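You operate a simulated robot arm through the tools that you are given. There is no shell and no other tool. Be economical: measure what you need, move in short steps, check, and stop when the job is done.

The job below is to be done with a simulated robot arm. You get a single attempt, and the scene is never put back.

## Task
Put things in order on the white table. At the end: the grey small tin (marked "HOOKS") from the white table stands on top of the warming hood; the filter can (marked "No. 1") from the white table stands where the grey small tin stood; the green cell from the white table stands where the grey cell stood; the grey cell from the white table stands where the filter can stood; the green candle is in the blue bucket; whatever was shut is shut again. Leave all else as you found it, and nothing knocked over.
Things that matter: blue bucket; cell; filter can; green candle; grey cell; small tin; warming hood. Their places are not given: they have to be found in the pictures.

Only the result counts: the job must be done as asked and must still hold three seconds after the hand-in. Knocking over, shifting, dropping, spilling or breaking anything else fails it.

## Robot
A 6-joint arm with a two-finger parallel gripper, fixed in place. Base frame: the origin is at the foot of the arm, x ahead of it, y to its left, z up; the work surface is at about z = 0.78. Readings come in m, rad, newtons and seconds.
With the tool pointing down near the work surface it reaches from about 0.26 to 0.68 m from the base axis. Its first joint turns from -1.152 to 1.152 rad. Payload 2.9 kg.
The tool frame sits at the grasp point between the pads (the TCP): z along the fingers, y along the line on which they close. The tips reach 0.03 m beyond it. Largest opening 0.11 m; finger width 0.02, thickness 0.01; the body of the gripper, 0.048 by 0.112 m, starts 0.055 m behind the TCP.
Orientation is that of the tool frame in the base frame, as a unit quaternion [w, x, y, z]. With the fingers straight down and closing along the base's y, the tool's x points along the base's -x, its y along +y and its z along -z.

## Interface
- The arm moves only by the tool step_arm. Its argument "plan" is a list of rows, each a list of 3 entries, a list of its own where there are three numbers: the shift along the base's x, y, z in units of 250 mm (1.0 is 250 mm), then the turn, a rotation vector about the base's x, y, z in units of 45 degrees (1.0 is 45 degrees), then the opening in per cent of the stroke, from 0 (shut) to 100 (fully open). In form: [[[tx, ty, tz], [rx, ry, rz], grip], ...]. A call has 1 to 8 rows; each row is the pose to reach, as a shift and turn from the pose commanded when the call began. A call with a number of a shift or a turn outside -1 to 1 is refused whole. Rows are played at 5 a second. More than 0.05 m and 0.15 rad between two rows, or a gripper value outside its range, and nothing of the call is played. A pose out of reach is approached as far as the arm can. The call stops where the force on the tool passes 40 N (or 10 N more than at its start, if that is more) or the arm is blocked; 0.2 s more then pass. The fingers move at their own pace (about 0.108 m/s each) and stop on an object; they squeeze with about 30 N. The grip force told is the motor's: it shows also when the fingers shut on nothing. Time passes only in rows, and 0.2 s behind the last, so rows that repeat a pose let the fingers close. It gives the time, the measured TCP pose, the force on the tool (base axes), the opening and the grip force at its end, in the units of the frame above (readings bear some noise), with the torque about the TCP (base axes, N m) and any sound that the robot's microphone picked up.
- Cameras (640 x 400 px; columns grow to the right, rows downward): "scene" is fixed at [0.0935, 0.449, 1.3919]; the picture's right is [-0.57, -0.82, 0.00], its down [-0.41, 0.28, -0.87] and it looks along [0.71, -0.49, -0.50] (base axes); focal length 214 px, centre (320, 200). "wrist" rides on the gripper at [0.072, 0.017, -0.103] in the tool frame; the picture's right is [-0.23, 0.97, 0.00], its down [-0.76, -0.18, -0.62] and it looks along [-0.61, -0.14, 0.78] (tool axes); focal length 222 px, centre (320, 200).
- get_image(camera): a new picture of that camera. The clock stands still meanwhile.
- pixel_to_xyz(camera, pixels): there is no depth. For up to 12 entries [column, row, z] of the newest picture of that camera ("zoom" is the newest enlarged one), the place [x, y] in the base frame at which the ray of that pixel passes the height z, good to about 0.002 m. The clock stands still meanwhile.
- enlarge(camera, box): a new picture of the part [left, top, right, bottom] of that camera's present view, enlarged. The clock stands still meanwhile.
- sign_off(): hands the job in; it is judged then, once.

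Work in short steps. Measure before you move; look again where a grasp or a placing could have gone wrong, and mend it. You have 80 turns and 38 pictures in all, those below and enlarged ones among them. Open the gripper and draw the arm clear of the work before you hand the job in, unless the task says otherwise; then end with one line.

The tools are called after ">>>" as name(argument=value, ...) on one line, values as JSON. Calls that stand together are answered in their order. step_arm: Moves the arm, as the interface text tells. Its arguments: {"type":"object","properties":{"plan":{"type":"array","items":{"type":"array"}}},"required":["plan"]} The other tools are called the same way: get_image (camera) takes a picture; pixel_to_xyz (camera, pixels) gives the place at which the rays of pixels pass given heights; enlarge (camera, box) takes an enlarged picture of a part of a camera's view; sign_off () hands the job in.

At the start:

```text
t: 0.0
position: [0.3625, 0.0671, 1.3324]
tool_rot: [0.001, 0.0, 1.0, 0.0]
ft_force: [-0.9, 0.5, 0.1]
wrist_torque: [-0.02, -0.02, -0.01]
width: 0.1101
gripper_force: 0.0
```

scene: 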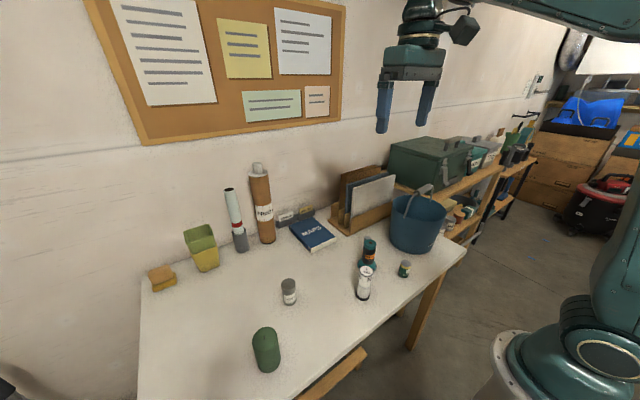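
wrist: 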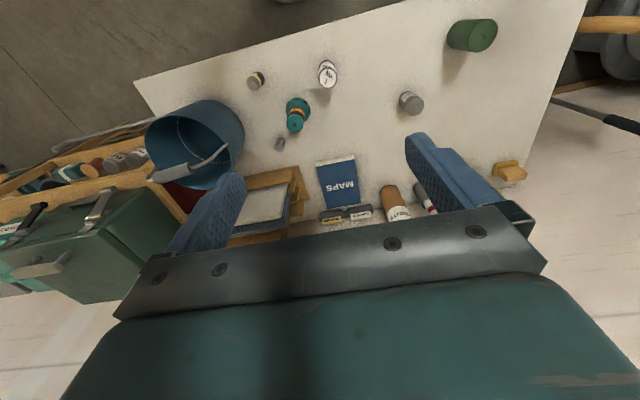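

The overview shows small items on the table around (290,290), (364,283), (405,268), (367,255), and a green thing at (266,350). I enlarge to identify them.

>>> enlarge(camera="scene", box=[330, 180, 470, 310])

>>> enlarge(camera="scene", box=[140, 170, 340, 380])

>>> enlarge(camera="wrist", box=[130, 10, 530, 230])

```text
3.08 times, centred on (400, 245) of scene
```

zoom: 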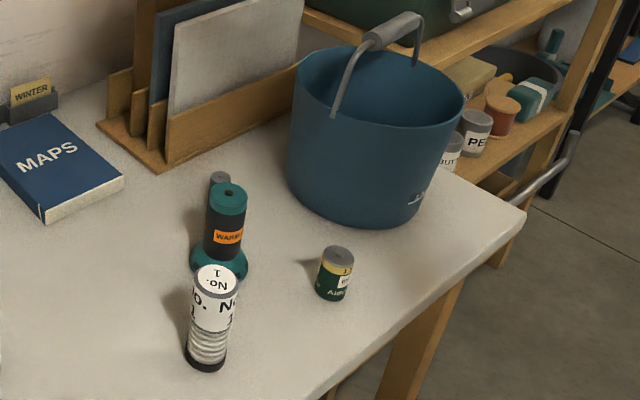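

```text
1.90 times, centred on (240, 275) of scene
```

zoom: 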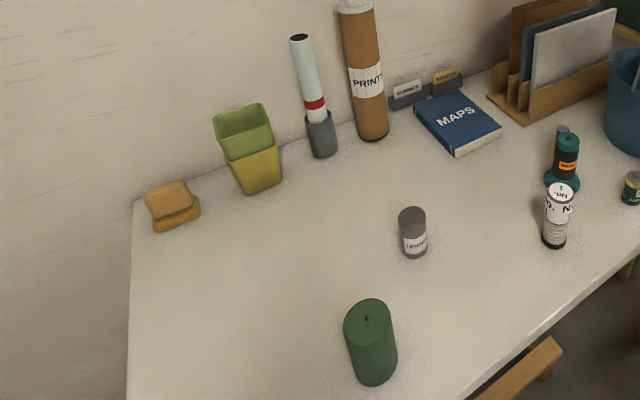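

```text
1.60 times, centred on (330, 120) of wrist
```

zoom: 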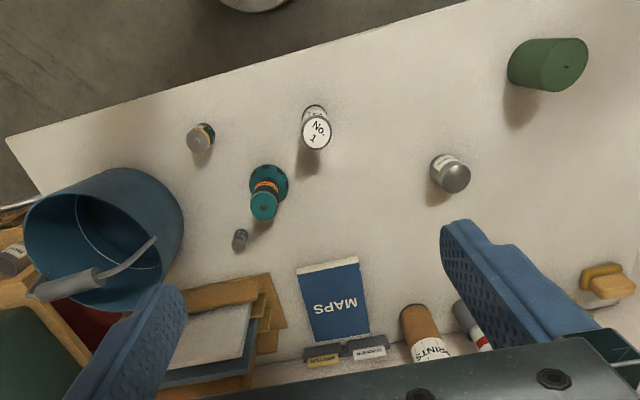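

I triangulate: scene-camera bases at table height and wrist-zoom tops at trial heights.

>>> pixel_to_xyz(camera="scene", pixels=[[363, 297.3, 0.78], [367.2, 265.1, 0.79], [403.6, 274.9, 0.78], [290, 301.3, 0.78], [269.5, 363.4, 0.78], [366.6, 271, 0.88], [370.1, 242.7, 0.88], [405.5, 262.9, 0.82], [367.5, 237.5, 0.82], [288.4, 281.8, 0.84], [264.7, 334.5, 0.86], [415, 247, 0.78]])

>>> pixel_to_xyz(camera="zoom", pixels=[[316, 133, 0.86], [316, 133, 0.9], [264, 207, 0.88], [264, 207, 0.92], [197, 140, 0.82], [240, 237, 0.82], [455, 179, 0.82], [455, 179, 0.86], [573, 62, 0.86], [573, 62, 0.9], [270, 183, 0.79], [525, 65, 0.78]])

```text
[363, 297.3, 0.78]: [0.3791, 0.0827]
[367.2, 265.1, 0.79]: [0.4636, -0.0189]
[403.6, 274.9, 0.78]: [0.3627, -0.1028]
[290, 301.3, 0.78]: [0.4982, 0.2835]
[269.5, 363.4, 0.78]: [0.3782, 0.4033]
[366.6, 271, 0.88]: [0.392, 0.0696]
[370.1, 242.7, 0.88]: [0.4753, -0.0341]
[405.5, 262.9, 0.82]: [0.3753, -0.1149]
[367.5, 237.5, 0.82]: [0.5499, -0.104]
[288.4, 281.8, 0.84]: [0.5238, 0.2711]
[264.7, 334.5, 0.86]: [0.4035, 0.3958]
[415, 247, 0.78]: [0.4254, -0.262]
```

```text
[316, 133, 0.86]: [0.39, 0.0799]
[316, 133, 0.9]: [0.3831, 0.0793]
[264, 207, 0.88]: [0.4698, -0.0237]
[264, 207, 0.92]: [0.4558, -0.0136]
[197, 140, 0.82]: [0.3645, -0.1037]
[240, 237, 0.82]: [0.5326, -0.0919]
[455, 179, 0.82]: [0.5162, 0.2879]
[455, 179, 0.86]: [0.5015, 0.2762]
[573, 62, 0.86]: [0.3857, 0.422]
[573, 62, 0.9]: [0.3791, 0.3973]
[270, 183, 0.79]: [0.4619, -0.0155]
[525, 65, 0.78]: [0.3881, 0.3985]
```

Estimated layout: filter (0.38,0.08), hood (0.463,-0.017), green cell (0.364,-0.103), tin (0.50,0.28), grey cell (0.53,-0.09), candle (0.38,0.40). I move closer, staying high, to measure the hood/bucket zone.

>>> step_arm(plan=[[[-0.04, -0.08, -0.14], [0, 0, 0], 100], [[-0.08, -0.16, -0.28], [0, 0, 0], 100], [[-0.12, -0.24, -0.42], [0, 0, 0], 100], [[-0.16, -0.32, -0.56], [0, 0, 0], 100], [[-0.2, -0.4, -0.7], [0, 0, 0], 100], [[-0.24, -0.48, -0.8], [0, 0, 0], 100], [[-0.24, -0.48, -0.8], [0, 0, 0], 100]])

>>> get_image(camera="wrist")

```text
t: 1.6
position: [0.3007, -0.0521, 1.1327]
tool_rot: [0.001, 0.0, 1.0, 0.0]
ft_force: [0.3, -0.1, 0.4]
wrist_torque: [-0.01, -0.02, -0.04]
width: 0.1098
gripper_force: 0.2
```

```text
32 pictures are left
```

wrist: 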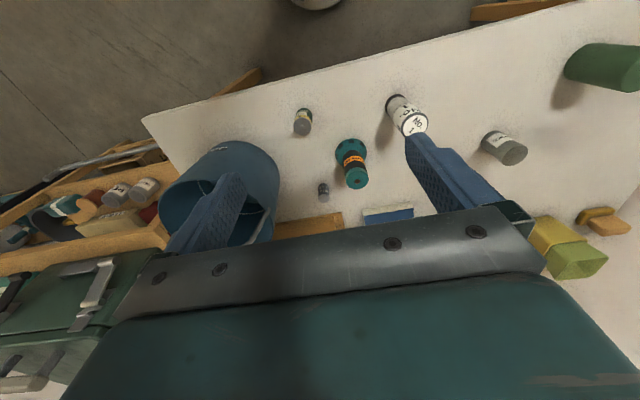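

>>> enlarge(camera="wrist", box=[270, 80, 450, 210])

```text
3.08 times, centred on (360, 145) of wrist
```

zoom: 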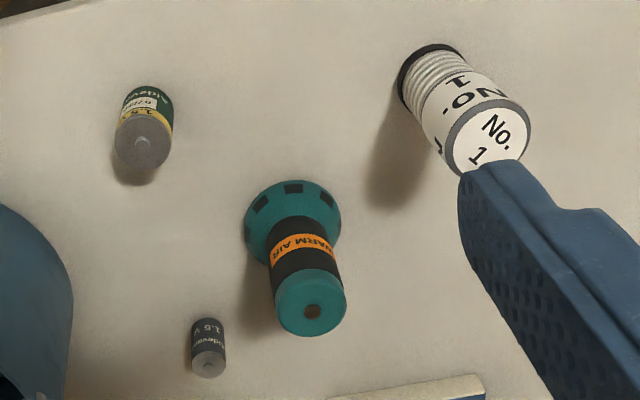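

Pixels in this zoom: hood top (312,306), base (293,222); filter top (490,138); green cell top (142,142); grey cell top (208,363). I convert them at trial heights.

>>> pixel_to_xyz(camera="zoom", pixels=[[312, 306, 0.88], [312, 306, 0.9], [293, 222, 0.785], [245, 225, 0.785], [342, 225, 0.785], [490, 138, 0.88], [490, 138, 0.9], [142, 142, 0.82], [142, 142, 0.84], [208, 363, 0.82], [208, 363, 0.83], [275, 306, 0.89]])

>>> pixel_to_xyz(camera="zoom", pixels=[[347, 306, 0.89], [446, 140, 0.89], [531, 130, 0.89], [114, 140, 0.83], [172, 140, 0.83], [191, 360, 0.825], [226, 360, 0.825], [208, 322, 0.78], [150, 92, 0.78], [425, 45, 0.78], [208, 333, 0.78], [397, 85, 0.78]])

```text
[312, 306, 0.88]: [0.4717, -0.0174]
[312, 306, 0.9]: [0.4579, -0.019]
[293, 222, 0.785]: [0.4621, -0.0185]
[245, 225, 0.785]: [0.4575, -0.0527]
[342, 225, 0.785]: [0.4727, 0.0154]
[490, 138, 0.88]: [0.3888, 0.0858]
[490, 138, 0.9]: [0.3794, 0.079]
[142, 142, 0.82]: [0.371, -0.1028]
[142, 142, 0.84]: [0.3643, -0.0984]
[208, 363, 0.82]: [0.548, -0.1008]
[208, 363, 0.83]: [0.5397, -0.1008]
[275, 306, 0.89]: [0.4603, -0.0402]
```

```text
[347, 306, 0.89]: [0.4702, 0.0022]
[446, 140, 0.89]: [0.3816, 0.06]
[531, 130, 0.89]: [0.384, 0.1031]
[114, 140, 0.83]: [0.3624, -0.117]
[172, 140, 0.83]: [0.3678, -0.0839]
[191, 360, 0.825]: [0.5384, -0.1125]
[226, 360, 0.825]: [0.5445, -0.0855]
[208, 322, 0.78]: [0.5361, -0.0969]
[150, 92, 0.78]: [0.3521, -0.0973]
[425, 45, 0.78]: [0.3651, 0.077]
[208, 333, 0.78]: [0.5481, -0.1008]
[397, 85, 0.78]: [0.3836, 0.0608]
```

Hood at (0.463,-0.018) top ≈0.893, filter (0.382,0.081), green cell (0.366,-0.1005), grey cell ≈(0.543,-0.10). Now I move toward the tin for a close look.

>>> step_arm(plan=[[[0.04, 0.16, 0], [0, 0, 0], 100], [[0.08, 0.32, 0], [0, 0, 0], 100], [[0.12, 0.48, 0], [0, 0, 0], 100], [[0.16, 0.64, 0], [0, 0, 0], 100], [[0.2, 0.8, 0], [0, 0, 0], 100], [[0.24, 0.97, 0], [0, 0, 0], 100], [[0.24, 0.97, -0.15], [0, 0, 0], 100], [[0.24, 0.97, -0.15], [0, 0, 0], 100]])

>>> get_image(camera="wrist")

```text
t: 3.4
position: [0.3592, 0.1913, 1.0952]
tool_rot: [0.001, 0.0, 1.0, 0.0]
ft_force: [0.5, -0.2, 0.1]
wrist_torque: [0.03, -0.04, -0.01]
width: 0.1101
gripper_force: 0.1
```

```text
30 pictures are left
```

wrist: 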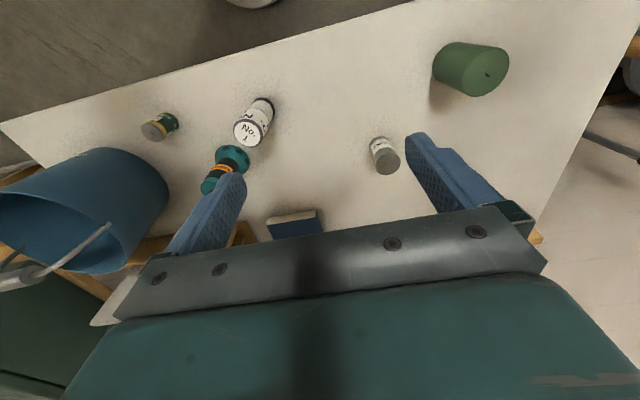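

>>> enlarge(camera="wrist", box=[350, 20, 530, 190])

```text
2.35 times, centred on (440, 105) of wrist
```

zoom: 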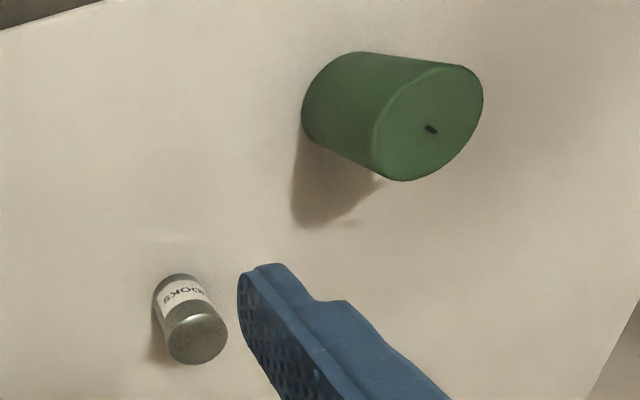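

Tin top at zoom (197,338), candle top centre (431,128). I convert these.

>>> pixel_to_xyz(camera="zoom", pixels=[[197, 338, 0.84], [197, 338, 0.86], [167, 345, 0.85], [227, 330, 0.85], [178, 275, 0.78], [153, 298, 0.78], [431, 128, 0.86], [431, 128, 0.88], [431, 128, 0.9], [373, 150, 0.88], [484, 95, 0.88], [302, 110, 0.78]])

```text
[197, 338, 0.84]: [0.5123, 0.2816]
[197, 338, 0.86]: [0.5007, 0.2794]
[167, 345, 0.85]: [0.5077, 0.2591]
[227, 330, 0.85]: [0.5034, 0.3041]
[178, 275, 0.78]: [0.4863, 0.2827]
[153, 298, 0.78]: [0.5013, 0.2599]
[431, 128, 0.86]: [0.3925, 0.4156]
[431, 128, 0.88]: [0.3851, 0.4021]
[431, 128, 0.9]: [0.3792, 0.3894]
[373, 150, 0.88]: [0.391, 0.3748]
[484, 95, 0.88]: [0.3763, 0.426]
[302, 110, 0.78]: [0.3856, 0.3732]
```

Tin centre (0.506,0.282), top ≈0.85; candle (0.384,0.401), top ≈0.88. I move above the tin with the fingers open along y.

>>> step_arm(plan=[[[0.115, 0.074, -0.1], [0, 0, 0], 100], [[0.23, 0.148, -0.2], [0, 0, 0], 100], [[0.344, 0.222, -0.3], [0, 0, 0], 100], [[0.459, 0.296, -0.4], [0, 0, 0], 100], [[0.574, 0.37, -0.5], [0, 0, 0], 100], [[0.574, 0.37, -0.6], [0, 0, 0], 100], [[0.574, 0.37, -0.6], [0, 0, 0], 100]])

>>> get_image(camera="wrist")

```text
t: 5.0
position: [0.505, 0.2829, 0.9443]
tool_rot: [0.001, 0.0, 1.0, 0.0]
ft_force: [-0.6, -0.7, -0.6]
wrist_torque: [0.02, 0.01, 0.01]
width: 0.1101
gripper_force: 0.1
```

```text
28 pictures are left
```

wrist: 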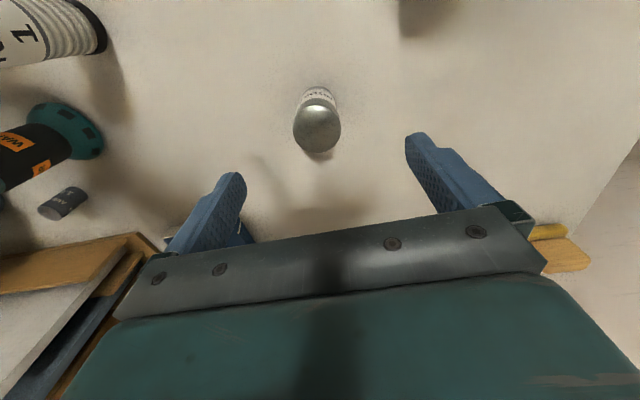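

Tin top now at (318,128); I verify its position and the grey cell's from here.

>>> pixel_to_xyz(camera="wrist", pixels=[[318, 128, 0.84], [318, 128, 0.85], [318, 128, 0.86], [294, 122, 0.85], [341, 122, 0.85], [42, 212, 0.83], [80, 196, 0.78]])

```text
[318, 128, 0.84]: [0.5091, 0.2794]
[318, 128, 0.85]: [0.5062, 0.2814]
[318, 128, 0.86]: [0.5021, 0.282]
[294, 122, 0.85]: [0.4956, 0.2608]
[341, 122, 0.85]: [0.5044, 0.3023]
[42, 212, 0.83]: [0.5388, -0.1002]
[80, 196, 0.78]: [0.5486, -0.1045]
```

Confirmed at (0.506,0.281). I descend to z 0.822 and close.

>>> step_arm(plan=[[[0, 0, -0.16], [0, 0, 0], 100], [[0, 0, -0.32], [0, 0, 0], 100], [[0, 0, -0.49], [0, 0, 0], 100], [[0, 0, -0.49], [0, 0, 0], 100], [[0, 0, -0.49], [0, 0, 0], 0], [[0, 0, -0.49], [0, 0, 0], 0], [[0, 0, -0.49], [0, 0, 0], 0], [[0, 0, -0.49], [0, 0, 0], 0]])

```text
t: 6.8
position: [0.5037, 0.2826, 0.8246]
tool_rot: [0.0, -0.001, 1.0, 0.0]
ft_force: [-0.3, 0.9, -0.6]
wrist_torque: [0.02, 0.0, -0.01]
width: 0.0433
gripper_force: 29.7
```

Gripped (width 0.043). I lift it and travel toward the hood.

>>> step_arm(plan=[[[0, 0, 0.18], [0, 0, 0], 0], [[0, 0, 0.36], [0, 0, 0], 0], [[0, 0, 0.54], [0, 0, 0], 0], [[0, 0, 0.72], [0, 0, 0], 0], [[-0.05, -0.15, 0.8], [0, 0, 0], 0], [[-0.08, -0.33, 0.8], [0, 0, 0], 0], [[-0.12, -0.5, 0.8], [0, 0, 0], 0], [[-0.172, -0.68, 0.8], [0, 0, 0], 0]])

>>> step_arm(plan=[[[0, -0.18, 0], [0, 0, 0], 0], [[0, -0.36, 0], [0, 0, 0], 0], [[0, -0.52, 0], [0, 0, 0], 0], [[0, -0.52, 0], [0, 0, 0], 0]])

>>> get_image(camera="wrist")

>>> get_image(camera="scene")

```text
t: 8.6
position: [0.4627, 0.1107, 1.0221]
tool_rot: [0.001, -0.001, 1.0, 0.0]
ft_force: [0.0, -0.1, -1.8]
wrist_torque: [0.02, 0.02, -0.01]
width: 0.0427
gripper_force: 29.9
```

```text
t: 9.6
position: [0.4615, -0.017, 1.0224]
tool_rot: [0.001, 0.0, 1.0, 0.001]
ft_force: [-0.5, 0.8, -1.1]
wrist_torque: [-0.01, 0.0, -0.01]
width: 0.0431
gripper_force: 29.9
```

```text
27 pictures are left
```

wrist: 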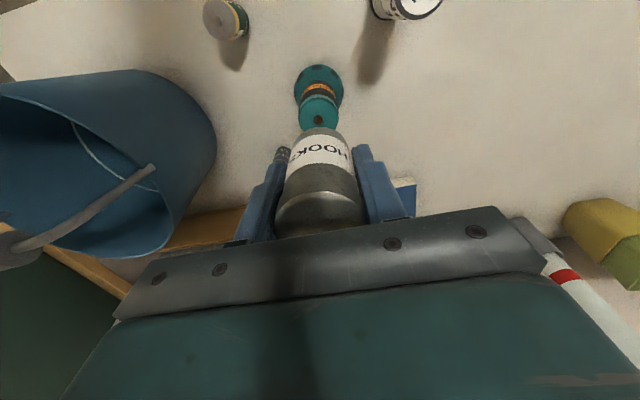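

```text
26 pictures are left
```

scene: 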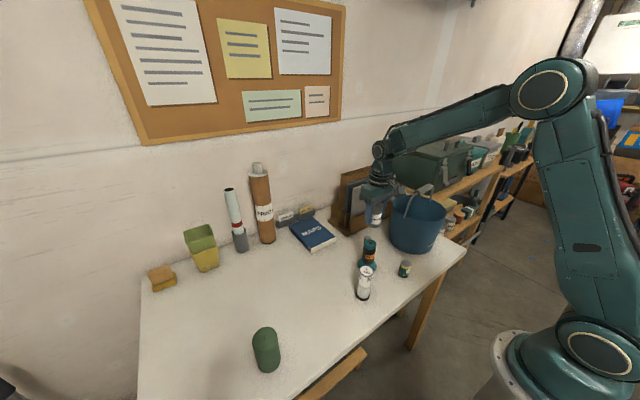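

The tin hangs over the hood. I check the hood's top hole (319,119) and base (318,90) from this nearer view.

>>> enlarge(camera="wrist", box=[250, 50, 390, 150])

```text
4.00 times, centred on (320, 100) of wrist
```

zoom: 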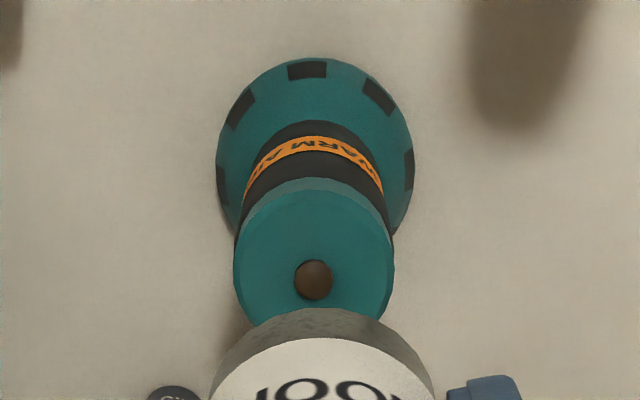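

>>> pixel_to_xyz(camera="zoom", pixels=[[314, 280, 0.88], [314, 280, 0.893], [314, 280, 0.91], [233, 262, 0.893], [395, 262, 0.893], [315, 160, 0.783], [217, 160, 0.783], [414, 160, 0.783], [315, 58, 0.78], [314, 200, 0.893]])

```text
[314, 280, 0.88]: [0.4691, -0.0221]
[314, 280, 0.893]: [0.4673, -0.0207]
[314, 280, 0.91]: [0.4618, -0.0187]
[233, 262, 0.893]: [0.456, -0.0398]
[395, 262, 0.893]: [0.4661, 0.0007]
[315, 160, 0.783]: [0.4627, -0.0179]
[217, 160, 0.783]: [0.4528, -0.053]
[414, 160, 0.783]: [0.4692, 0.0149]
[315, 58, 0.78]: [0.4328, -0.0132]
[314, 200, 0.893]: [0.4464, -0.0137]
```

Three views agree: hood axis (0.467,-0.020), top z ≈0.886–0.893. I correct the aim and lower to just above.

>>> step_arm(plan=[[[0.016, -0.01, -0.12], [0, 0, 0], 0], [[0.016, -0.01, -0.24], [0, 0, 0], 0], [[0.016, -0.01, -0.33], [0, 0, 0], 0], [[0.016, -0.01, -0.33], [0, 0, 0], 0]])

>>> enlarge(camera="scene", box=[330, 190, 430, 310])

```text
t: 10.6
position: [0.4651, -0.0188, 0.9403]
tool_rot: [0.002, 0.0, 1.0, 0.0]
ft_force: [-3.7, -1.3, 10.8]
wrist_torque: [-0.11, 0.28, 0.04]
width: 0.0429
gripper_force: 29.8
```

```text
3.33 times, centred on (380, 250) of scene
```

zoom: 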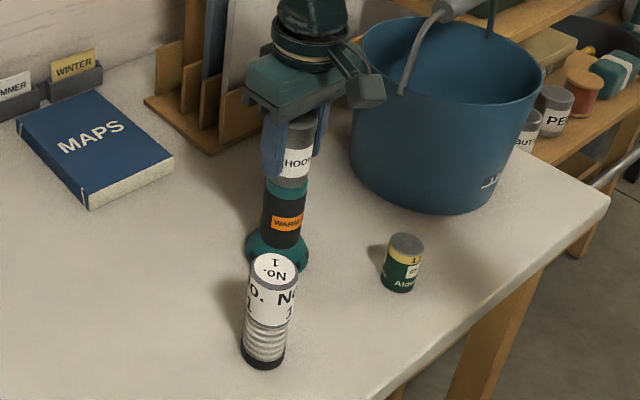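

Contact already at tin-bottom ≈0.896 with 11 N and some side force. I ease up by 2 mm and shift 3 mm back in x to see where contact starts.

>>> step_arm(plan=[[[0, 0, 0.012], [0, 0, 0], 0], [[-0.01, 0, 0.016], [0, 0, 0], 0], [[-0.01, 0, 0.016], [0, 0, 0], 0]])

```text
t: 11.4
position: [0.4626, -0.0202, 0.9434]
tool_rot: [0.001, 0.0, 1.0, 0.0]
ft_force: [0.4, 0.2, -1.1]
wrist_torque: [-0.01, 0.0, 0.02]
width: 0.0429
gripper_force: 30.0
```

Free at z 0.944. I lower 3 mm gently and read the contact.

>>> step_arm(plan=[[[0, 0, -0.006], [0, 0, 0], 0], [[0, 0, -0.012], [0, 0, 0], 0], [[0, 0, -0.012], [0, 0, 0], 0]])

```text
t: 12.2
position: [0.4631, -0.0197, 0.9416]
tool_rot: [0.001, 0.0, 1.0, 0.0]
ft_force: [-0.5, -0.9, 3.5]
wrist_torque: [0.01, 0.03, 0.09]
width: 0.0427
gripper_force: 30.2
```

Light, centred contact (≈4.5 N, almost no torque). I open and rise straight up.

>>> step_arm(plan=[[[0, 0, 0], [0, 0, 0], 60], [[0, 0, 0], [0, 0, 0], 70], [[0, 0, 0], [0, 0, 0], 70], [[0, 0, 0.1], [0, 0, 0], 70], [[0, 0, 0.25], [0, 0, 0], 70], [[0, 0, 0.43], [0, 0, 0], 70], [[-0.1, 0.1, 0.55], [0, 0, 0], 70], [[-0.2, 0.2, 0.55], [0, 0, 0], 100]])

>>> get_image(camera="wrist")

>>> enlarge(camera="scene", box=[330, 190, 430, 310])

```text
t: 14.0
position: [0.4141, 0.029, 1.0779]
tool_rot: [0.001, 0.0, 1.0, 0.001]
ft_force: [0.0, 0.3, -0.3]
wrist_torque: [-0.01, 0.0, -0.04]
width: 0.1103
gripper_force: 0.0
```

```text
23 pictures are left
```

wrist: 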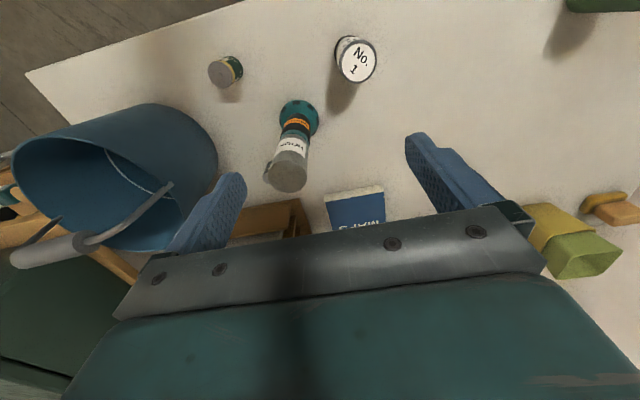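

```text
3.33 times, centred on (380, 250) of scene
```

zoom: 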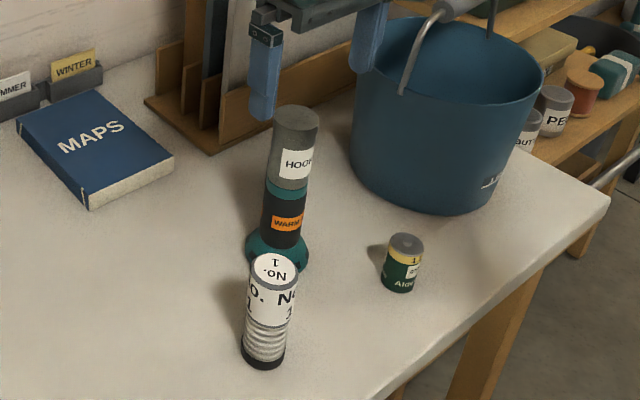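

The tin stands on the hood. Next the filter can; its top is at wrist (356,60), which I verify against earlier values.

>>> pixel_to_xyz(camera="wrist", pixels=[[356, 60, 0.88], [356, 60, 0.89], [356, 60, 0.9], [337, 60, 0.89], [376, 60, 0.89], [224, 74, 0.83]])

```text
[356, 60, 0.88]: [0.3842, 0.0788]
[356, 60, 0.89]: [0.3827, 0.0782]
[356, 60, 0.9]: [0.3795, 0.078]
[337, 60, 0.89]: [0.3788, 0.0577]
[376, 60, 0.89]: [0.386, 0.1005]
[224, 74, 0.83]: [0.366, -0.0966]
```

Filter at (0.382,0.080). I go over it, descend to z 0.84 and close.

>>> step_arm(plan=[[[-0.065, 0.1, 0], [0, 0, 0], 100], [[-0.13, 0.2, -0.1], [0, 0, 0], 100], [[-0.13, 0.2, -0.28], [0, 0, 0], 100], [[-0.13, 0.2, -0.46], [0, 0, 0], 100], [[-0.13, 0.2, -0.64], [0, 0, 0], 100], [[-0.13, 0.2, -0.8], [0, 0, 0], 100], [[-0.13, 0.2, -0.954], [0, 0, 0], 100], [[-0.13, 0.2, -0.954], [0, 0, 0], 100]])

>>> step_arm(plan=[[[0, 0, 0], [0, 0, 0], 0], [[0, 0, 0], [0, 0, 0], 0], [[0, 0, 0], [0, 0, 0], 0], [[0, 0, 0], [0, 0, 0], 0]])

```text
t: 15.8
position: [0.3816, 0.0814, 0.8397]
tool_rot: [0.001, 0.001, 1.0, 0.0]
ft_force: [0.2, 0.1, 1.7]
wrist_torque: [0.02, 0.0, -0.03]
width: 0.1101
gripper_force: 0.1
```

```text
t: 16.8
position: [0.3813, 0.0812, 0.8411]
tool_rot: [0.001, 0.0, 1.0, 0.0]
ft_force: [-0.5, 0.4, -0.3]
wrist_torque: [0.04, -0.01, -0.01]
width: 0.0412
gripper_force: 29.9
```

Gripped (0.041). I lift 0.08 and carry to the tin's old spot (0.506,0.282).

>>> step_arm(plan=[[[0, 0, 0.16], [0, 0, 0], 0], [[0, 0, 0.32], [0, 0, 0], 0], [[0.1, 0.16, 0.32], [0, 0, 0], 0], [[0.2, 0.325, 0.32], [0, 0, 0], 0], [[0.3, 0.49, 0.32], [0, 0, 0], 0], [[0.4, 0.65, 0.32], [0, 0, 0], 0], [[0.496, 0.81, 0.32], [0, 0, 0], 0], [[0.496, 0.81, 0.32], [0, 0, 0], 0]])

>>> step_arm(plan=[[[0, 0, -0.12], [0, 0, 0], 0], [[0, 0, -0.24], [0, 0, 0], 0], [[0, 0, -0.3], [0, 0, 0], 0], [[0, 0, -0.31], [0, 0, 0], 0], [[0, 0, -0.31], [0, 0, 0], 0]])

```text
t: 18.6
position: [0.5061, 0.2831, 0.9196]
tool_rot: [0.0, -0.001, 1.0, 0.0]
ft_force: [0.7, -0.5, -1.2]
wrist_torque: [0.04, 0.03, 0.0]
width: 0.0412
gripper_force: 29.7
```

```text
t: 19.8
position: [0.5062, 0.2817, 0.8421]
tool_rot: [0.001, 0.0, 1.0, -0.001]
ft_force: [-0.4, -1.0, -0.7]
wrist_torque: [0.0, -0.01, -0.05]
width: 0.041
gripper_force: 30.1
```

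Still ≈2 mm above the table; I lower the rest.

>>> step_arm(plan=[[[0, 0, -0.005], [0, 0, 0], 0], [[0, 0, -0.011], [0, 0, 0], 0], [[0, 0, -0.011], [0, 0, 0], 0]])

```text
t: 20.6
position: [0.5048, 0.282, 0.8409]
tool_rot: [0.002, 0.0, 1.0, 0.001]
ft_force: [-3.4, -1.9, 14.8]
wrist_torque: [-0.33, 0.24, -0.01]
width: 0.0411
gripper_force: 30.2
```

On the table (15 N). I release and rise.

>>> step_arm(plan=[[[0, 0, 0.004], [0, 0, 0], 60], [[0, 0, 0.004], [0, 0, 0], 80], [[0, 0, 0.004], [0, 0, 0], 80], [[0, 0, 0.18], [0, 0, 0], 80], [[0, 0, 0.36], [0, 0, 0], 80], [[0, 0, 0.54], [0, 0, 0], 80], [[-0.1, 0, 0.7], [0, 0, 0], 100], [[-0.25, 0, 0.78], [0, 0, 0], 100]])

>>> get_image(camera="wrist")

```text
t: 22.4
position: [0.4427, 0.2835, 1.0356]
tool_rot: [0.001, 0.0, 1.0, 0.0]
ft_force: [0.2, 0.1, 0.5]
wrist_torque: [0.02, 0.0, 0.0]
width: 0.1101
gripper_force: 0.1
```

```text
21 pictures are left
```

wrist: 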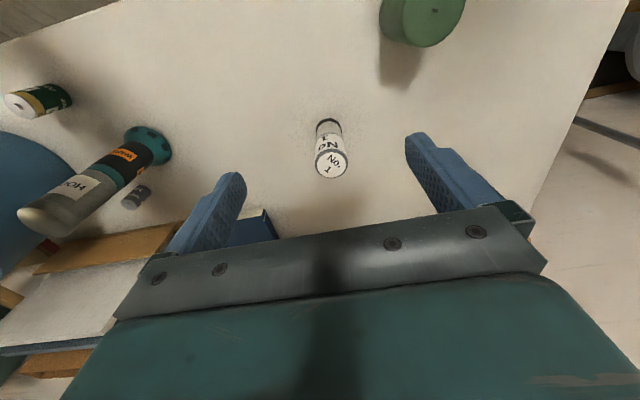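

The filter stands at the tin's old spot. Now I move high toward the grey cell for a closer view.

>>> step_arm(plan=[[[0, -0.14, 0.12], [0, 0, 0], 100], [[0, -0.3, 0.24], [0, 0, 0], 100], [[0, -0.49, 0.26], [0, 0, 0], 100], [[-0.02, -0.68, 0.26], [0, 0, 0], 100], [[-0.04, -0.86, 0.26], [0, 0, 0], 100], [[-0.06, -1.0, 0.26], [0, 0, 0], 100]])

>>> step_arm(plan=[[[0, -0.15, 0], [0, 0, 0], 100], [[0, -0.3, 0], [0, 0, 0], 100], [[0, -0.45, 0], [0, 0, 0], 100], [[0, -0.45, 0], [0, 0, 0], 100]])

>>> get_image(camera="wrist")

```text
t: 23.8
position: [0.4275, 0.0326, 1.0997]
tool_rot: [0.001, 0.0, 1.0, 0.001]
ft_force: [0.1, -0.3, 0.0]
wrist_torque: [-0.04, 0.02, -0.03]
width: 0.1102
gripper_force: 0.1
```

```text
t: 24.8
position: [0.4262, -0.0806, 1.1003]
tool_rot: [0.001, 0.0, 1.0, 0.0]
ft_force: [0.2, -0.2, 0.1]
wrist_torque: [-0.02, -0.03, 0.02]
width: 0.1099
gripper_force: 0.0
```

```text
20 pictures are left
```

wrist: 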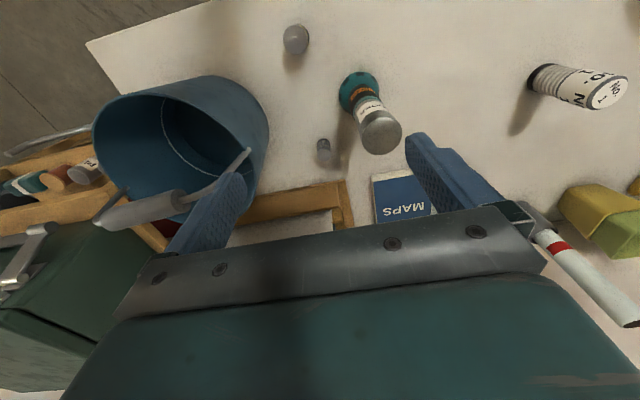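

>>> enlarge(camera="wrist", box=[80, 60, 420, 250])

```text
1.88 times, centred on (250, 155) of wrist
```

zoom: 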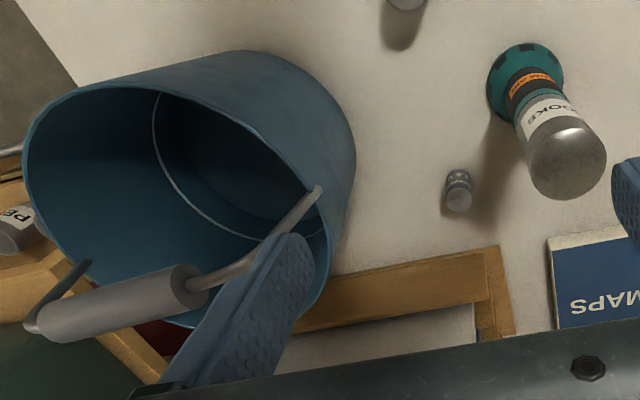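

I measure the grey cell (zoom 459,200 top; base ≈(458,175)) and bucket rim, in both cameras.

>>> pixel_to_xyz(camera="zoom", pixels=[[459, 200, 0.82], [459, 200, 0.83], [458, 170, 0.78], [445, 190, 0.8], [330, 240, 0.93], [330, 240, 0.96], [27, 150, 0.93], [27, 150, 0.96], [318, 190, 0.94], [75, 265, 0.94], [357, 160, 0.79], [485, 252, 0.8]])

>>> pixel_to_xyz(camera="scene", pixels=[[392.2, 207.7, 0.93], [392.2, 207.7, 0.96], [446.4, 210.9, 0.93], [446.4, 210.9, 0.96], [411.4, 253.1, 0.78], [420, 222, 0.93], [420, 222, 0.96], [420, 198, 0.93], [420, 198, 0.96]])

```text
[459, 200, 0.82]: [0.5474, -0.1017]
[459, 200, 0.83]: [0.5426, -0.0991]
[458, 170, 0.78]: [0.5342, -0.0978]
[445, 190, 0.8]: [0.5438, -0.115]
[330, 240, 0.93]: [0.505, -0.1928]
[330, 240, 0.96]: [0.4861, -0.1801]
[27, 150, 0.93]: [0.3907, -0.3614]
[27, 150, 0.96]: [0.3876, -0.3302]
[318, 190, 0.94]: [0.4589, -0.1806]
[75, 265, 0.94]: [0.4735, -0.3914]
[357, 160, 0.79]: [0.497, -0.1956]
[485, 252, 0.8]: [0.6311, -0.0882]
```

```text
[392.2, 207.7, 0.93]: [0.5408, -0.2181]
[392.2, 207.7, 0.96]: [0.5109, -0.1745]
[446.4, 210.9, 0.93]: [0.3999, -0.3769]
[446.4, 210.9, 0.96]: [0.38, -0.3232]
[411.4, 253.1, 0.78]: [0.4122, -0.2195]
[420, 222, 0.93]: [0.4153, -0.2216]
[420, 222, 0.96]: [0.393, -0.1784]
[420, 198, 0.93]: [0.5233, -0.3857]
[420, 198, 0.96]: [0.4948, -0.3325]
```

Grey cell at (0.545,-0.1005), top ≈0.825; bucket centre ≈(0.457,-0.276), rim ≈0.945. I approach with a 25° yaw to keep the camera clear of the tin, opening 60%.

>>> step_arm(plan=[[[0.15, -0.03, 0], [0, 0, 0.18], 60], [[0.31, -0.06, 0], [0, 0, 0.36], 60], [[0.466, -0.08, 0], [0, 0, 0.55], 60], [[0.466, -0.08, -0.18], [0, 0, 0.55], 60], [[0.466, -0.08, -0.36], [0, 0, 0.55], 60], [[0.466, -0.08, -0.54], [0, 0, 0.55], 60], [[0.466, -0.08, -0.64], [0, 0, 0.55], 60], [[0.466, -0.08, -0.64], [0, 0, 0.55], 60]])

>>> get_image(camera="wrist")

```text
t: 26.6
position: [0.5436, -0.0995, 0.9392]
tool_rot: [0.001, -0.215, 0.977, 0.0]
ft_force: [0.8, 0.3, -0.3]
wrist_torque: [0.03, 0.01, 0.03]
width: 0.0662
gripper_force: 0.0
```

```text
18 pictures are left
```

wrist: 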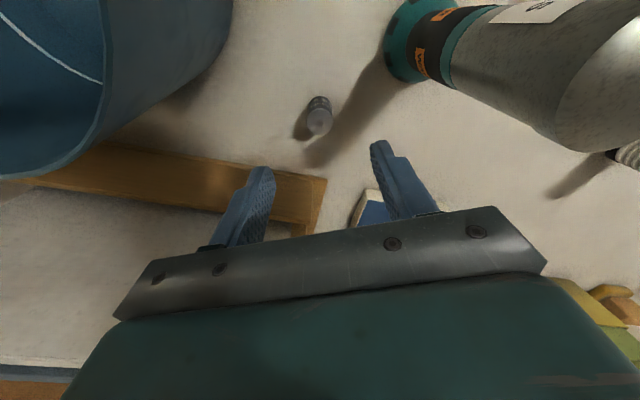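

Cell top at (321,124); rack corner at (325,180). I check both.

>>> pixel_to_xyz(camera="wrist", pixels=[[321, 124, 0.82], [321, 124, 0.83], [319, 99, 0.78], [305, 118, 0.825], [334, 118, 0.825], [325, 180, 0.81], [180, 155, 0.81]])

```text
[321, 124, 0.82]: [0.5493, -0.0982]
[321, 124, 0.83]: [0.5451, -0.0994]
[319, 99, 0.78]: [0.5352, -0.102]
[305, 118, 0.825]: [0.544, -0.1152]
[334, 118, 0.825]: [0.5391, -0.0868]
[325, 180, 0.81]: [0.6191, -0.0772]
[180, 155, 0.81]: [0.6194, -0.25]
```

Cell confirmed at (0.546,-0.100); rack is clear (x≥0.62). I descend and close.

>>> step_arm(plan=[[[0.004, 0, -0.17], [0, 0, 0], 60], [[0.004, 0, -0.34], [0, 0, 0], 60], [[0.004, 0, -0.5], [0, 0, 0], 60], [[0.004, 0, -0.5], [0, 0, 0], 60], [[0.004, 0, -0.5], [0, 0, 0], 0], [[0.004, 0, -0.5], [0, 0, 0], 0], [[0.004, 0, -0.5], [0, 0, 0], 0], [[0.004, 0, -0.5], [0, 0, 0], 0]])

```text
t: 28.4
position: [0.5465, -0.0993, 0.8149]
tool_rot: [0.001, -0.214, 0.977, 0.0]
ft_force: [-0.5, 0.3, -0.3]
wrist_torque: [-0.01, 0.0, -0.01]
width: 0.0246
gripper_force: 29.7
```

Gripped (0.025). I lift high, then carry over to the filter's old spot while turning back.

>>> step_arm(plan=[[[0, 0, 0.18], [0, 0, 0], 0], [[0, 0, 0.36], [0, 0, 0], 0], [[0, 0, 0.54], [0, 0, 0], 0], [[0, 0, 0.72], [0, 0, 0], 0], [[0, 0, 0.86], [0, 0, 0], 0], [[0, 0, 0.96], [0, 0, 0], 0], [[0, 0, 0.96], [0, 0, 0], 0]])

>>> step_arm(plan=[[[-0.11, 0.12, 0], [0, 0, -0.1], 0], [[-0.22, 0.24, 0], [0, 0, -0.2], 0], [[-0.33, 0.36, 0], [0, 0, -0.3], 0], [[-0.44, 0.48, 0], [0, 0, -0.4], 0], [[-0.55, 0.6, 0], [0, 0, -0.5], 0], [[-0.656, 0.72, 0], [0, 0, -0.55], 0], [[-0.656, 0.72, 0], [0, 0, -0.55], 0]])

>>> step_arm(plan=[[[0, 0, -0.18], [0, 0, 0], 0], [[0, 0, -0.36], [0, 0, 0], 0], [[0, 0, -0.54], [0, 0, 0], 0], [[0, 0, -0.72], [0, 0, 0], 0], [[0, 0, -0.86], [0, 0, 0], 0], [[0, 0, -0.95], [0, 0, 0], 0], [[0, 0, -0.955], [0, 0, 0], 0], [[0, 0, -0.955], [0, 0, 0], 0]])

```text
t: 30.0
position: [0.545, -0.1008, 1.0551]
tool_rot: [0.001, -0.214, 0.977, -0.001]
ft_force: [0.2, -0.8, -0.9]
wrist_torque: [-0.04, 0.02, -0.03]
width: 0.0246
gripper_force: 29.8
```

```text
t: 31.6
position: [0.381, 0.0814, 1.0548]
tool_rot: [0.0, 0.001, 1.0, 0.0]
ft_force: [-0.9, 0.3, -2.0]
wrist_torque: [-0.01, -0.02, 0.01]
width: 0.0246
gripper_force: 29.6
```

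```text
t: 33.4
position: [0.3818, 0.08, 0.8157]
tool_rot: [0.002, 0.0, 1.0, 0.0]
ft_force: [-0.4, -1.7, 16.6]
wrist_torque: [-0.18, -0.03, 0.07]
width: 0.0244
gripper_force: 30.3
```

On the table (17 N). I release with a small opening, rise, and look.

>>> step_arm(plan=[[[0, 0, 0.004], [0, 0, 0], 40], [[0, 0, 0.004], [0, 0, 0], 60], [[0, 0, 0.004], [0, 0, 0], 60], [[0, 0, 0.18], [0, 0, 0], 60], [[0, 0, 0.36], [0, 0, 0], 60], [[-0.05, -0.14, 0.5], [0, 0, 0], 60], [[-0.05, -0.3, 0.6], [0, 0, 0], 60], [[-0.05, -0.45, 0.68], [0, 0, 0], 60]])

>>> get_image(camera="wrist")

```text
refused: row 6 steps farther than a row can; nothing moved
```

```text
17 pictures are left
```

wrist: 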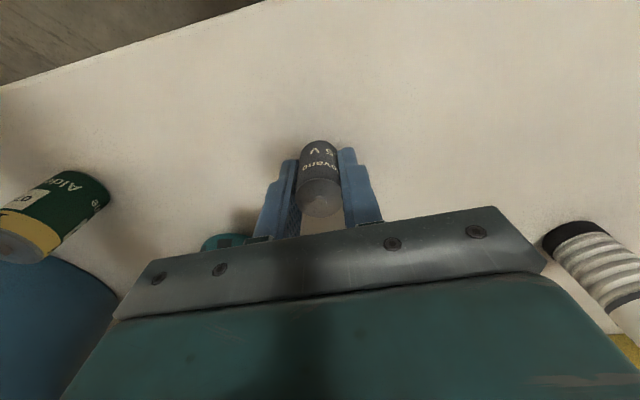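

The last call was refused for step size, so the cell is still held and upright. I resend it with smaller steps.

>>> step_arm(plan=[[[0, 0, 0.004], [0, 0, 0], 40], [[0, 0, 0.004], [0, 0, 0], 60], [[0, 0, 0.004], [0, 0, 0], 60], [[0, 0, 0.18], [0, 0, 0], 60], [[0, 0, 0.36], [0, 0, 0], 60], [[0, 0, 0.54], [0, 0, 0], 60], [[-0.05, -0.1, 0.68], [0, 0, 0], 60], [[-0.1, -0.26, 0.72], [0, 0, 0], 60]])

>>> get_image(camera="wrist")

```text
t: 35.2
position: [0.3566, 0.0153, 0.9959]
tool_rot: [0.001, 0.0, 1.0, -0.001]
ft_force: [0.3, -0.3, -0.9]
wrist_torque: [0.0, 0.04, -0.02]
width: 0.066
gripper_force: 0.2
```

```text
16 pictures are left
```

wrist: 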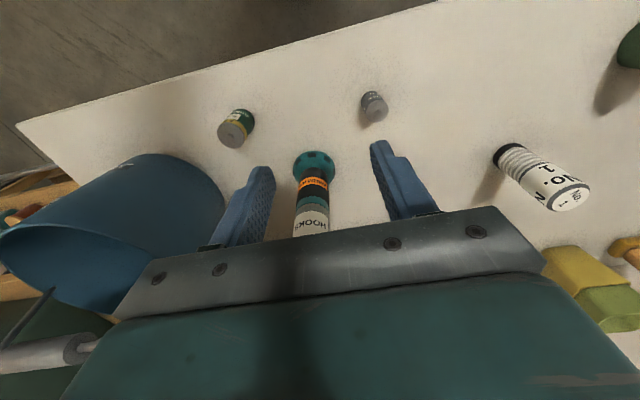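

The grey cell stands. Green cell's top is at (232,133); I measure it.

>>> pixel_to_xyz(camera="wrist", pixels=[[232, 133, 0.83], [232, 133, 0.84], [218, 138, 0.835], [249, 128, 0.835], [241, 108, 0.78], [375, 112, 0.825]])

```text
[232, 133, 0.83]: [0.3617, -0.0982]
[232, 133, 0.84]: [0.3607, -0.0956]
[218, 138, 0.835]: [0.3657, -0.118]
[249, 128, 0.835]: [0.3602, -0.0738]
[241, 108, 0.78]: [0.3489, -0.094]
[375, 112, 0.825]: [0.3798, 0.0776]
```

Green cell at (0.364,-0.099). I go over it, descend to z 0.818, and grip.

>>> step_arm(plan=[[[0.01, -0.15, 0], [0, 0, 0], 70], [[0.02, -0.3, 0], [0, 0, 0], 70], [[0.028, -0.454, 0], [0, 0, 0], 70], [[0.028, -0.454, -0.18], [0, 0, 0], 70], [[0.028, -0.454, -0.36], [0, 0, 0], 70], [[0.028, -0.454, -0.54], [0, 0, 0], 70], [[0.028, -0.454, -0.7], [0, 0, 0], 70], [[0.028, -0.454, -0.712], [0, 0, 0], 70]])

>>> step_arm(plan=[[[0, 0, 0], [0, 0, 0], 0], [[0, 0, 0], [0, 0, 0], 0], [[0, 0, 0], [0, 0, 0], 0], [[0, 0, 0], [0, 0, 0], 0]])

```text
t: 37.0
position: [0.3631, -0.0969, 0.8166]
tool_rot: [0.001, 0.0, 1.0, 0.0]
ft_force: [0.0, 0.3, 0.2]
wrist_torque: [-0.02, 0.04, 0.03]
width: 0.0773
gripper_force: 0.1
```

```text
t: 38.0
position: [0.3629, -0.0983, 0.8176]
tool_rot: [0.0, 0.0, 1.0, 0.0]
ft_force: [-0.3, 0.1, -0.8]
wrist_torque: [-0.03, 0.0, 0.02]
width: 0.0321
gripper_force: 29.7
```

Gripped (0.032). I lift, carry at height to the grey cell's old spot, then descend with the 25° yaw.

>>> step_arm(plan=[[[0, 0, 0.18], [0, 0, 0], 0], [[0, 0, 0.36], [0, 0, 0], 0], [[0, 0, 0.54], [0, 0, 0], 0], [[0, 0, 0.72], [0, 0, 0], 0], [[0, 0, 0.86], [0, 0, 0], 0], [[0, 0, 0.96], [0, 0, 0], 0], [[0, 0, 0.96], [0, 0, 0], 0]])

>>> step_arm(plan=[[[0.12, 0, 0], [0, 0, 0.1], 0], [[0.25, 0, 0], [0, 0, 0.2], 0], [[0.38, 0, 0], [0, 0, 0.3], 0], [[0.5, -0.004, 0], [0, 0, 0.4], 0], [[0.62, -0.004, 0], [0, 0, 0.5], 0], [[0.728, -0.004, 0], [0, 0, 0.55], 0], [[0.728, -0.004, 0], [0, 0, 0.55], 0]])

>>> step_arm(plan=[[[0, 0, -0.18], [0, 0, 0], 0], [[0, 0, -0.36], [0, 0, 0], 0], [[0, 0, -0.54], [0, 0, 0], 0], [[0, 0, -0.72], [0, 0, 0], 0], [[0, 0, -0.86], [0, 0, 0], 0], [[0, 0, -0.945], [0, 0, 0], 0], [[0, 0, -0.953], [0, 0, 0], 0], [[0, 0, -0.953], [0, 0, 0], 0]])

```text
t: 39.6
position: [0.3632, -0.097, 1.0592]
tool_rot: [0.001, 0.0, 1.0, 0.0]
ft_force: [-0.1, -0.5, -1.2]
wrist_torque: [0.03, 0.02, 0.03]
width: 0.0322
gripper_force: 29.7
```

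```text
t: 41.2
position: [0.5461, -0.1003, 1.0569]
tool_rot: [0.001, -0.214, 0.977, 0.0]
ft_force: [-0.4, -0.3, -1.6]
wrist_torque: [-0.01, 0.03, 0.0]
width: 0.0321
gripper_force: 29.7
```

```text
t: 43.0
position: [0.546, -0.0996, 0.8202]
tool_rot: [0.001, -0.214, 0.977, 0.0]
ft_force: [-0.5, 1.0, -1.6]
wrist_torque: [0.01, 0.04, 0.0]
width: 0.0321
gripper_force: 30.4
```

Not yet in contact; I lower 2 mm more.

>>> step_arm(plan=[[[0, 0, -0.006], [0, 0, 0], 0], [[0, 0, -0.009], [0, 0, 0], 0], [[0, 0, -0.009], [0, 0, 0], 0]])

```text
t: 43.8
position: [0.5465, -0.1002, 0.8167]
tool_rot: [0.001, -0.214, 0.977, 0.0]
ft_force: [-0.3, 0.1, -2.0]
wrist_torque: [0.0, 0.01, 0.02]
width: 0.0323
gripper_force: 29.9
```

>>> step_arm(plan=[[[0, 0, -0.004], [0, 0, 0], 0], [[0, 0, -0.008], [0, 0, 0], 0], [[0, 0, -0.008], [0, 0, 0], 0]])

```text
t: 44.6
position: [0.5459, -0.099, 0.8176]
tool_rot: [0.003, -0.215, 0.977, 0.0]
ft_force: [-6.8, 1.2, 17.5]
wrist_torque: [0.09, 0.23, 0.0]
width: 0.0322
gripper_force: 29.6
```

Contact made (17 N). I release and rise straight up.

>>> step_arm(plan=[[[0, 0, 0.006], [0, 0, 0], 40], [[0, 0, 0.006], [0, 0, 0], 60], [[0, 0, 0.006], [0, 0, 0], 60], [[0, 0, 0.18], [0, 0, 0], 60], [[0, 0, 0.36], [0, 0, 0], 60], [[0, 0, 0.54], [0, 0, 0], 60], [[0, 0, 0.72], [0, 0, 0], 60], [[0, 0, 0.9], [0, 0, 0], 60]])

>>> step_arm(plan=[[[-0.15, 0, 0.06], [0, 0, -0.1], 100], [[-0.3, 0, 0.15], [0, 0, -0.2], 100], [[-0.45, 0, 0.2], [0, 0, -0.3], 100], [[-0.58, 0, 0.3], [0, 0, -0.45], 100], [[-0.7, 0, 0.4], [0, 0, -0.55], 100], [[-0.7, 0, 0.4], [0, 0, -0.55], 100]])

>>> get_image(camera="wrist")

>>> enlarge(camera="scene", box=[330, 160, 470, 310])

```text
t: 46.4
position: [0.5444, -0.0973, 1.0405]
tool_rot: [0.001, -0.215, 0.977, 0.0]
ft_force: [0.2, 0.1, 0.1]
wrist_torque: [0.01, -0.01, -0.05]
width: 0.0661
gripper_force: 0.1
```

```text
t: 47.8
position: [0.3691, -0.1004, 1.1402]
tool_rot: [0.001, 0.001, 1.0, 0.0]
ft_force: [0.4, 0.2, -0.7]
wrist_torque: [0.01, 0.02, -0.04]
width: 0.1099
gripper_force: 0.2
```

```text
15 pictures are left
```

wrist: 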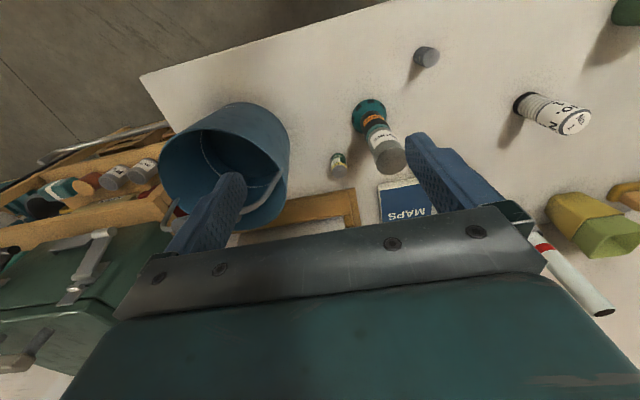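

```text
2.67 times, centred on (400, 235) of scene
```

zoom: 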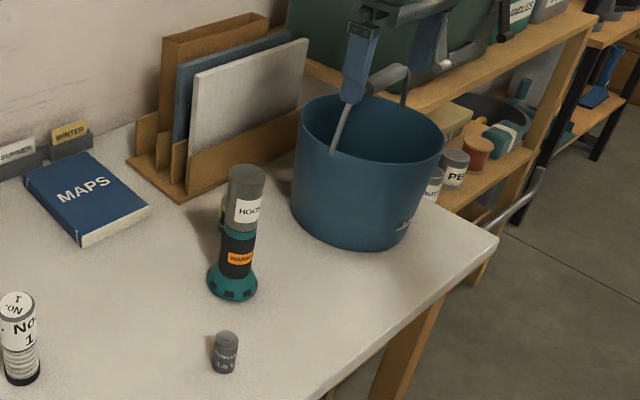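

All three swaps look right (green cell behind the hood, tin still on top). Now I view the bucket from nearer to measure rim and handle.

>>> step_arm(plan=[[[-0.03, -0.16, 0.04], [0, 0, 0], 100], [[-0.06, -0.32, 0.08], [0, 0, 0], 100], [[-0.1, -0.48, 0.12], [0, 0, 0], 100], [[-0.13, -0.64, 0.16], [0, 0, 0], 100], [[-0.16, -0.8, 0.16], [0, 0, 0], 100], [[-0.16, -0.8, 0.16], [0, 0, 0], 100]])

>>> get_image(camera="wrist")

```text
t: 49.2
position: [0.3318, -0.2989, 1.1802]
tool_rot: [0.001, 0.0, 1.0, 0.0]
ft_force: [-0.3, -0.3, 0.0]
wrist_torque: [0.01, 0.01, -0.01]
width: 0.11
gripper_force: 0.1
```

```text
13 pictures are left
```

wrist: 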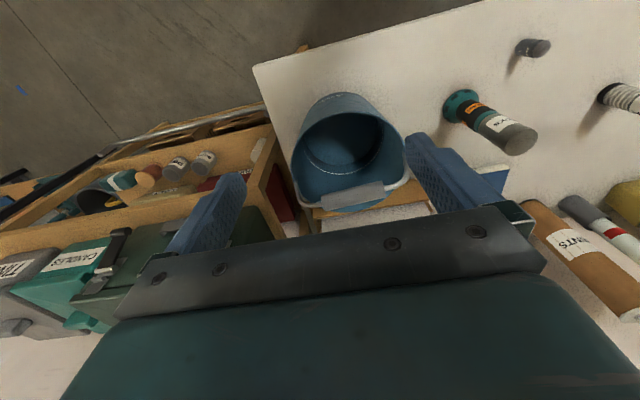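

>>> enlarge(camera="wrist", box=[270, 80, 430, 220])

```text
2.86 times, centred on (350, 150) of wrist
```

zoom: 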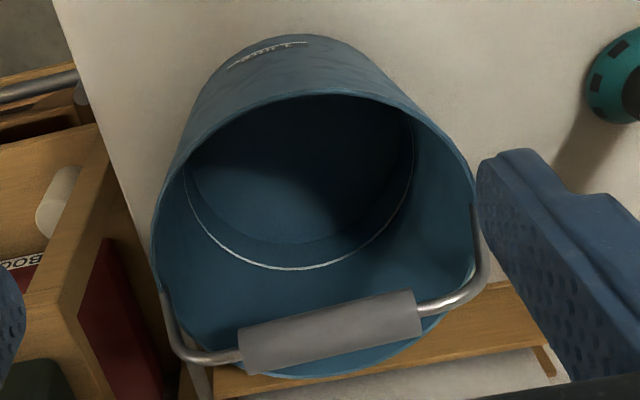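

I convert rim edges and the handle at trial heights.

>>> pixel_to_xyz(camera="zoom", pixels=[[305, 93, 0.935], [305, 93, 0.955], [325, 377, 0.945], [154, 235, 0.945], [475, 195, 0.935], [475, 195, 0.955], [332, 330, 1.0], [332, 330, 0.97], [320, 310, 1.0], [165, 295, 0.94], [478, 225, 0.94], [300, 160, 0.785]])

>>> pixel_to_xyz(camera="scene", pixels=[[425.5, 188.9, 0.97], [425.5, 188.9, 1.0], [425.5, 188.9, 1.03]])

```text
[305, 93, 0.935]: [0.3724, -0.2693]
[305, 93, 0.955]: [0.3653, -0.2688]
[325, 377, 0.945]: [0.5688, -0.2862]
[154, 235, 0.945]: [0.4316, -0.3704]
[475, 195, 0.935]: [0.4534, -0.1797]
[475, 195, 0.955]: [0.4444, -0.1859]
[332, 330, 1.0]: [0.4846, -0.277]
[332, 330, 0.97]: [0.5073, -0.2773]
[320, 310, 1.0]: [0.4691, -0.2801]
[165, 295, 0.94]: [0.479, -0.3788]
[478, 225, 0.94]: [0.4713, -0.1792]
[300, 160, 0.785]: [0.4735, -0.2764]
```

```text
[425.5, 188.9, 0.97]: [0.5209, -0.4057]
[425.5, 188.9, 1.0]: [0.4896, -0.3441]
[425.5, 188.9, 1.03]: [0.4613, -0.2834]
```

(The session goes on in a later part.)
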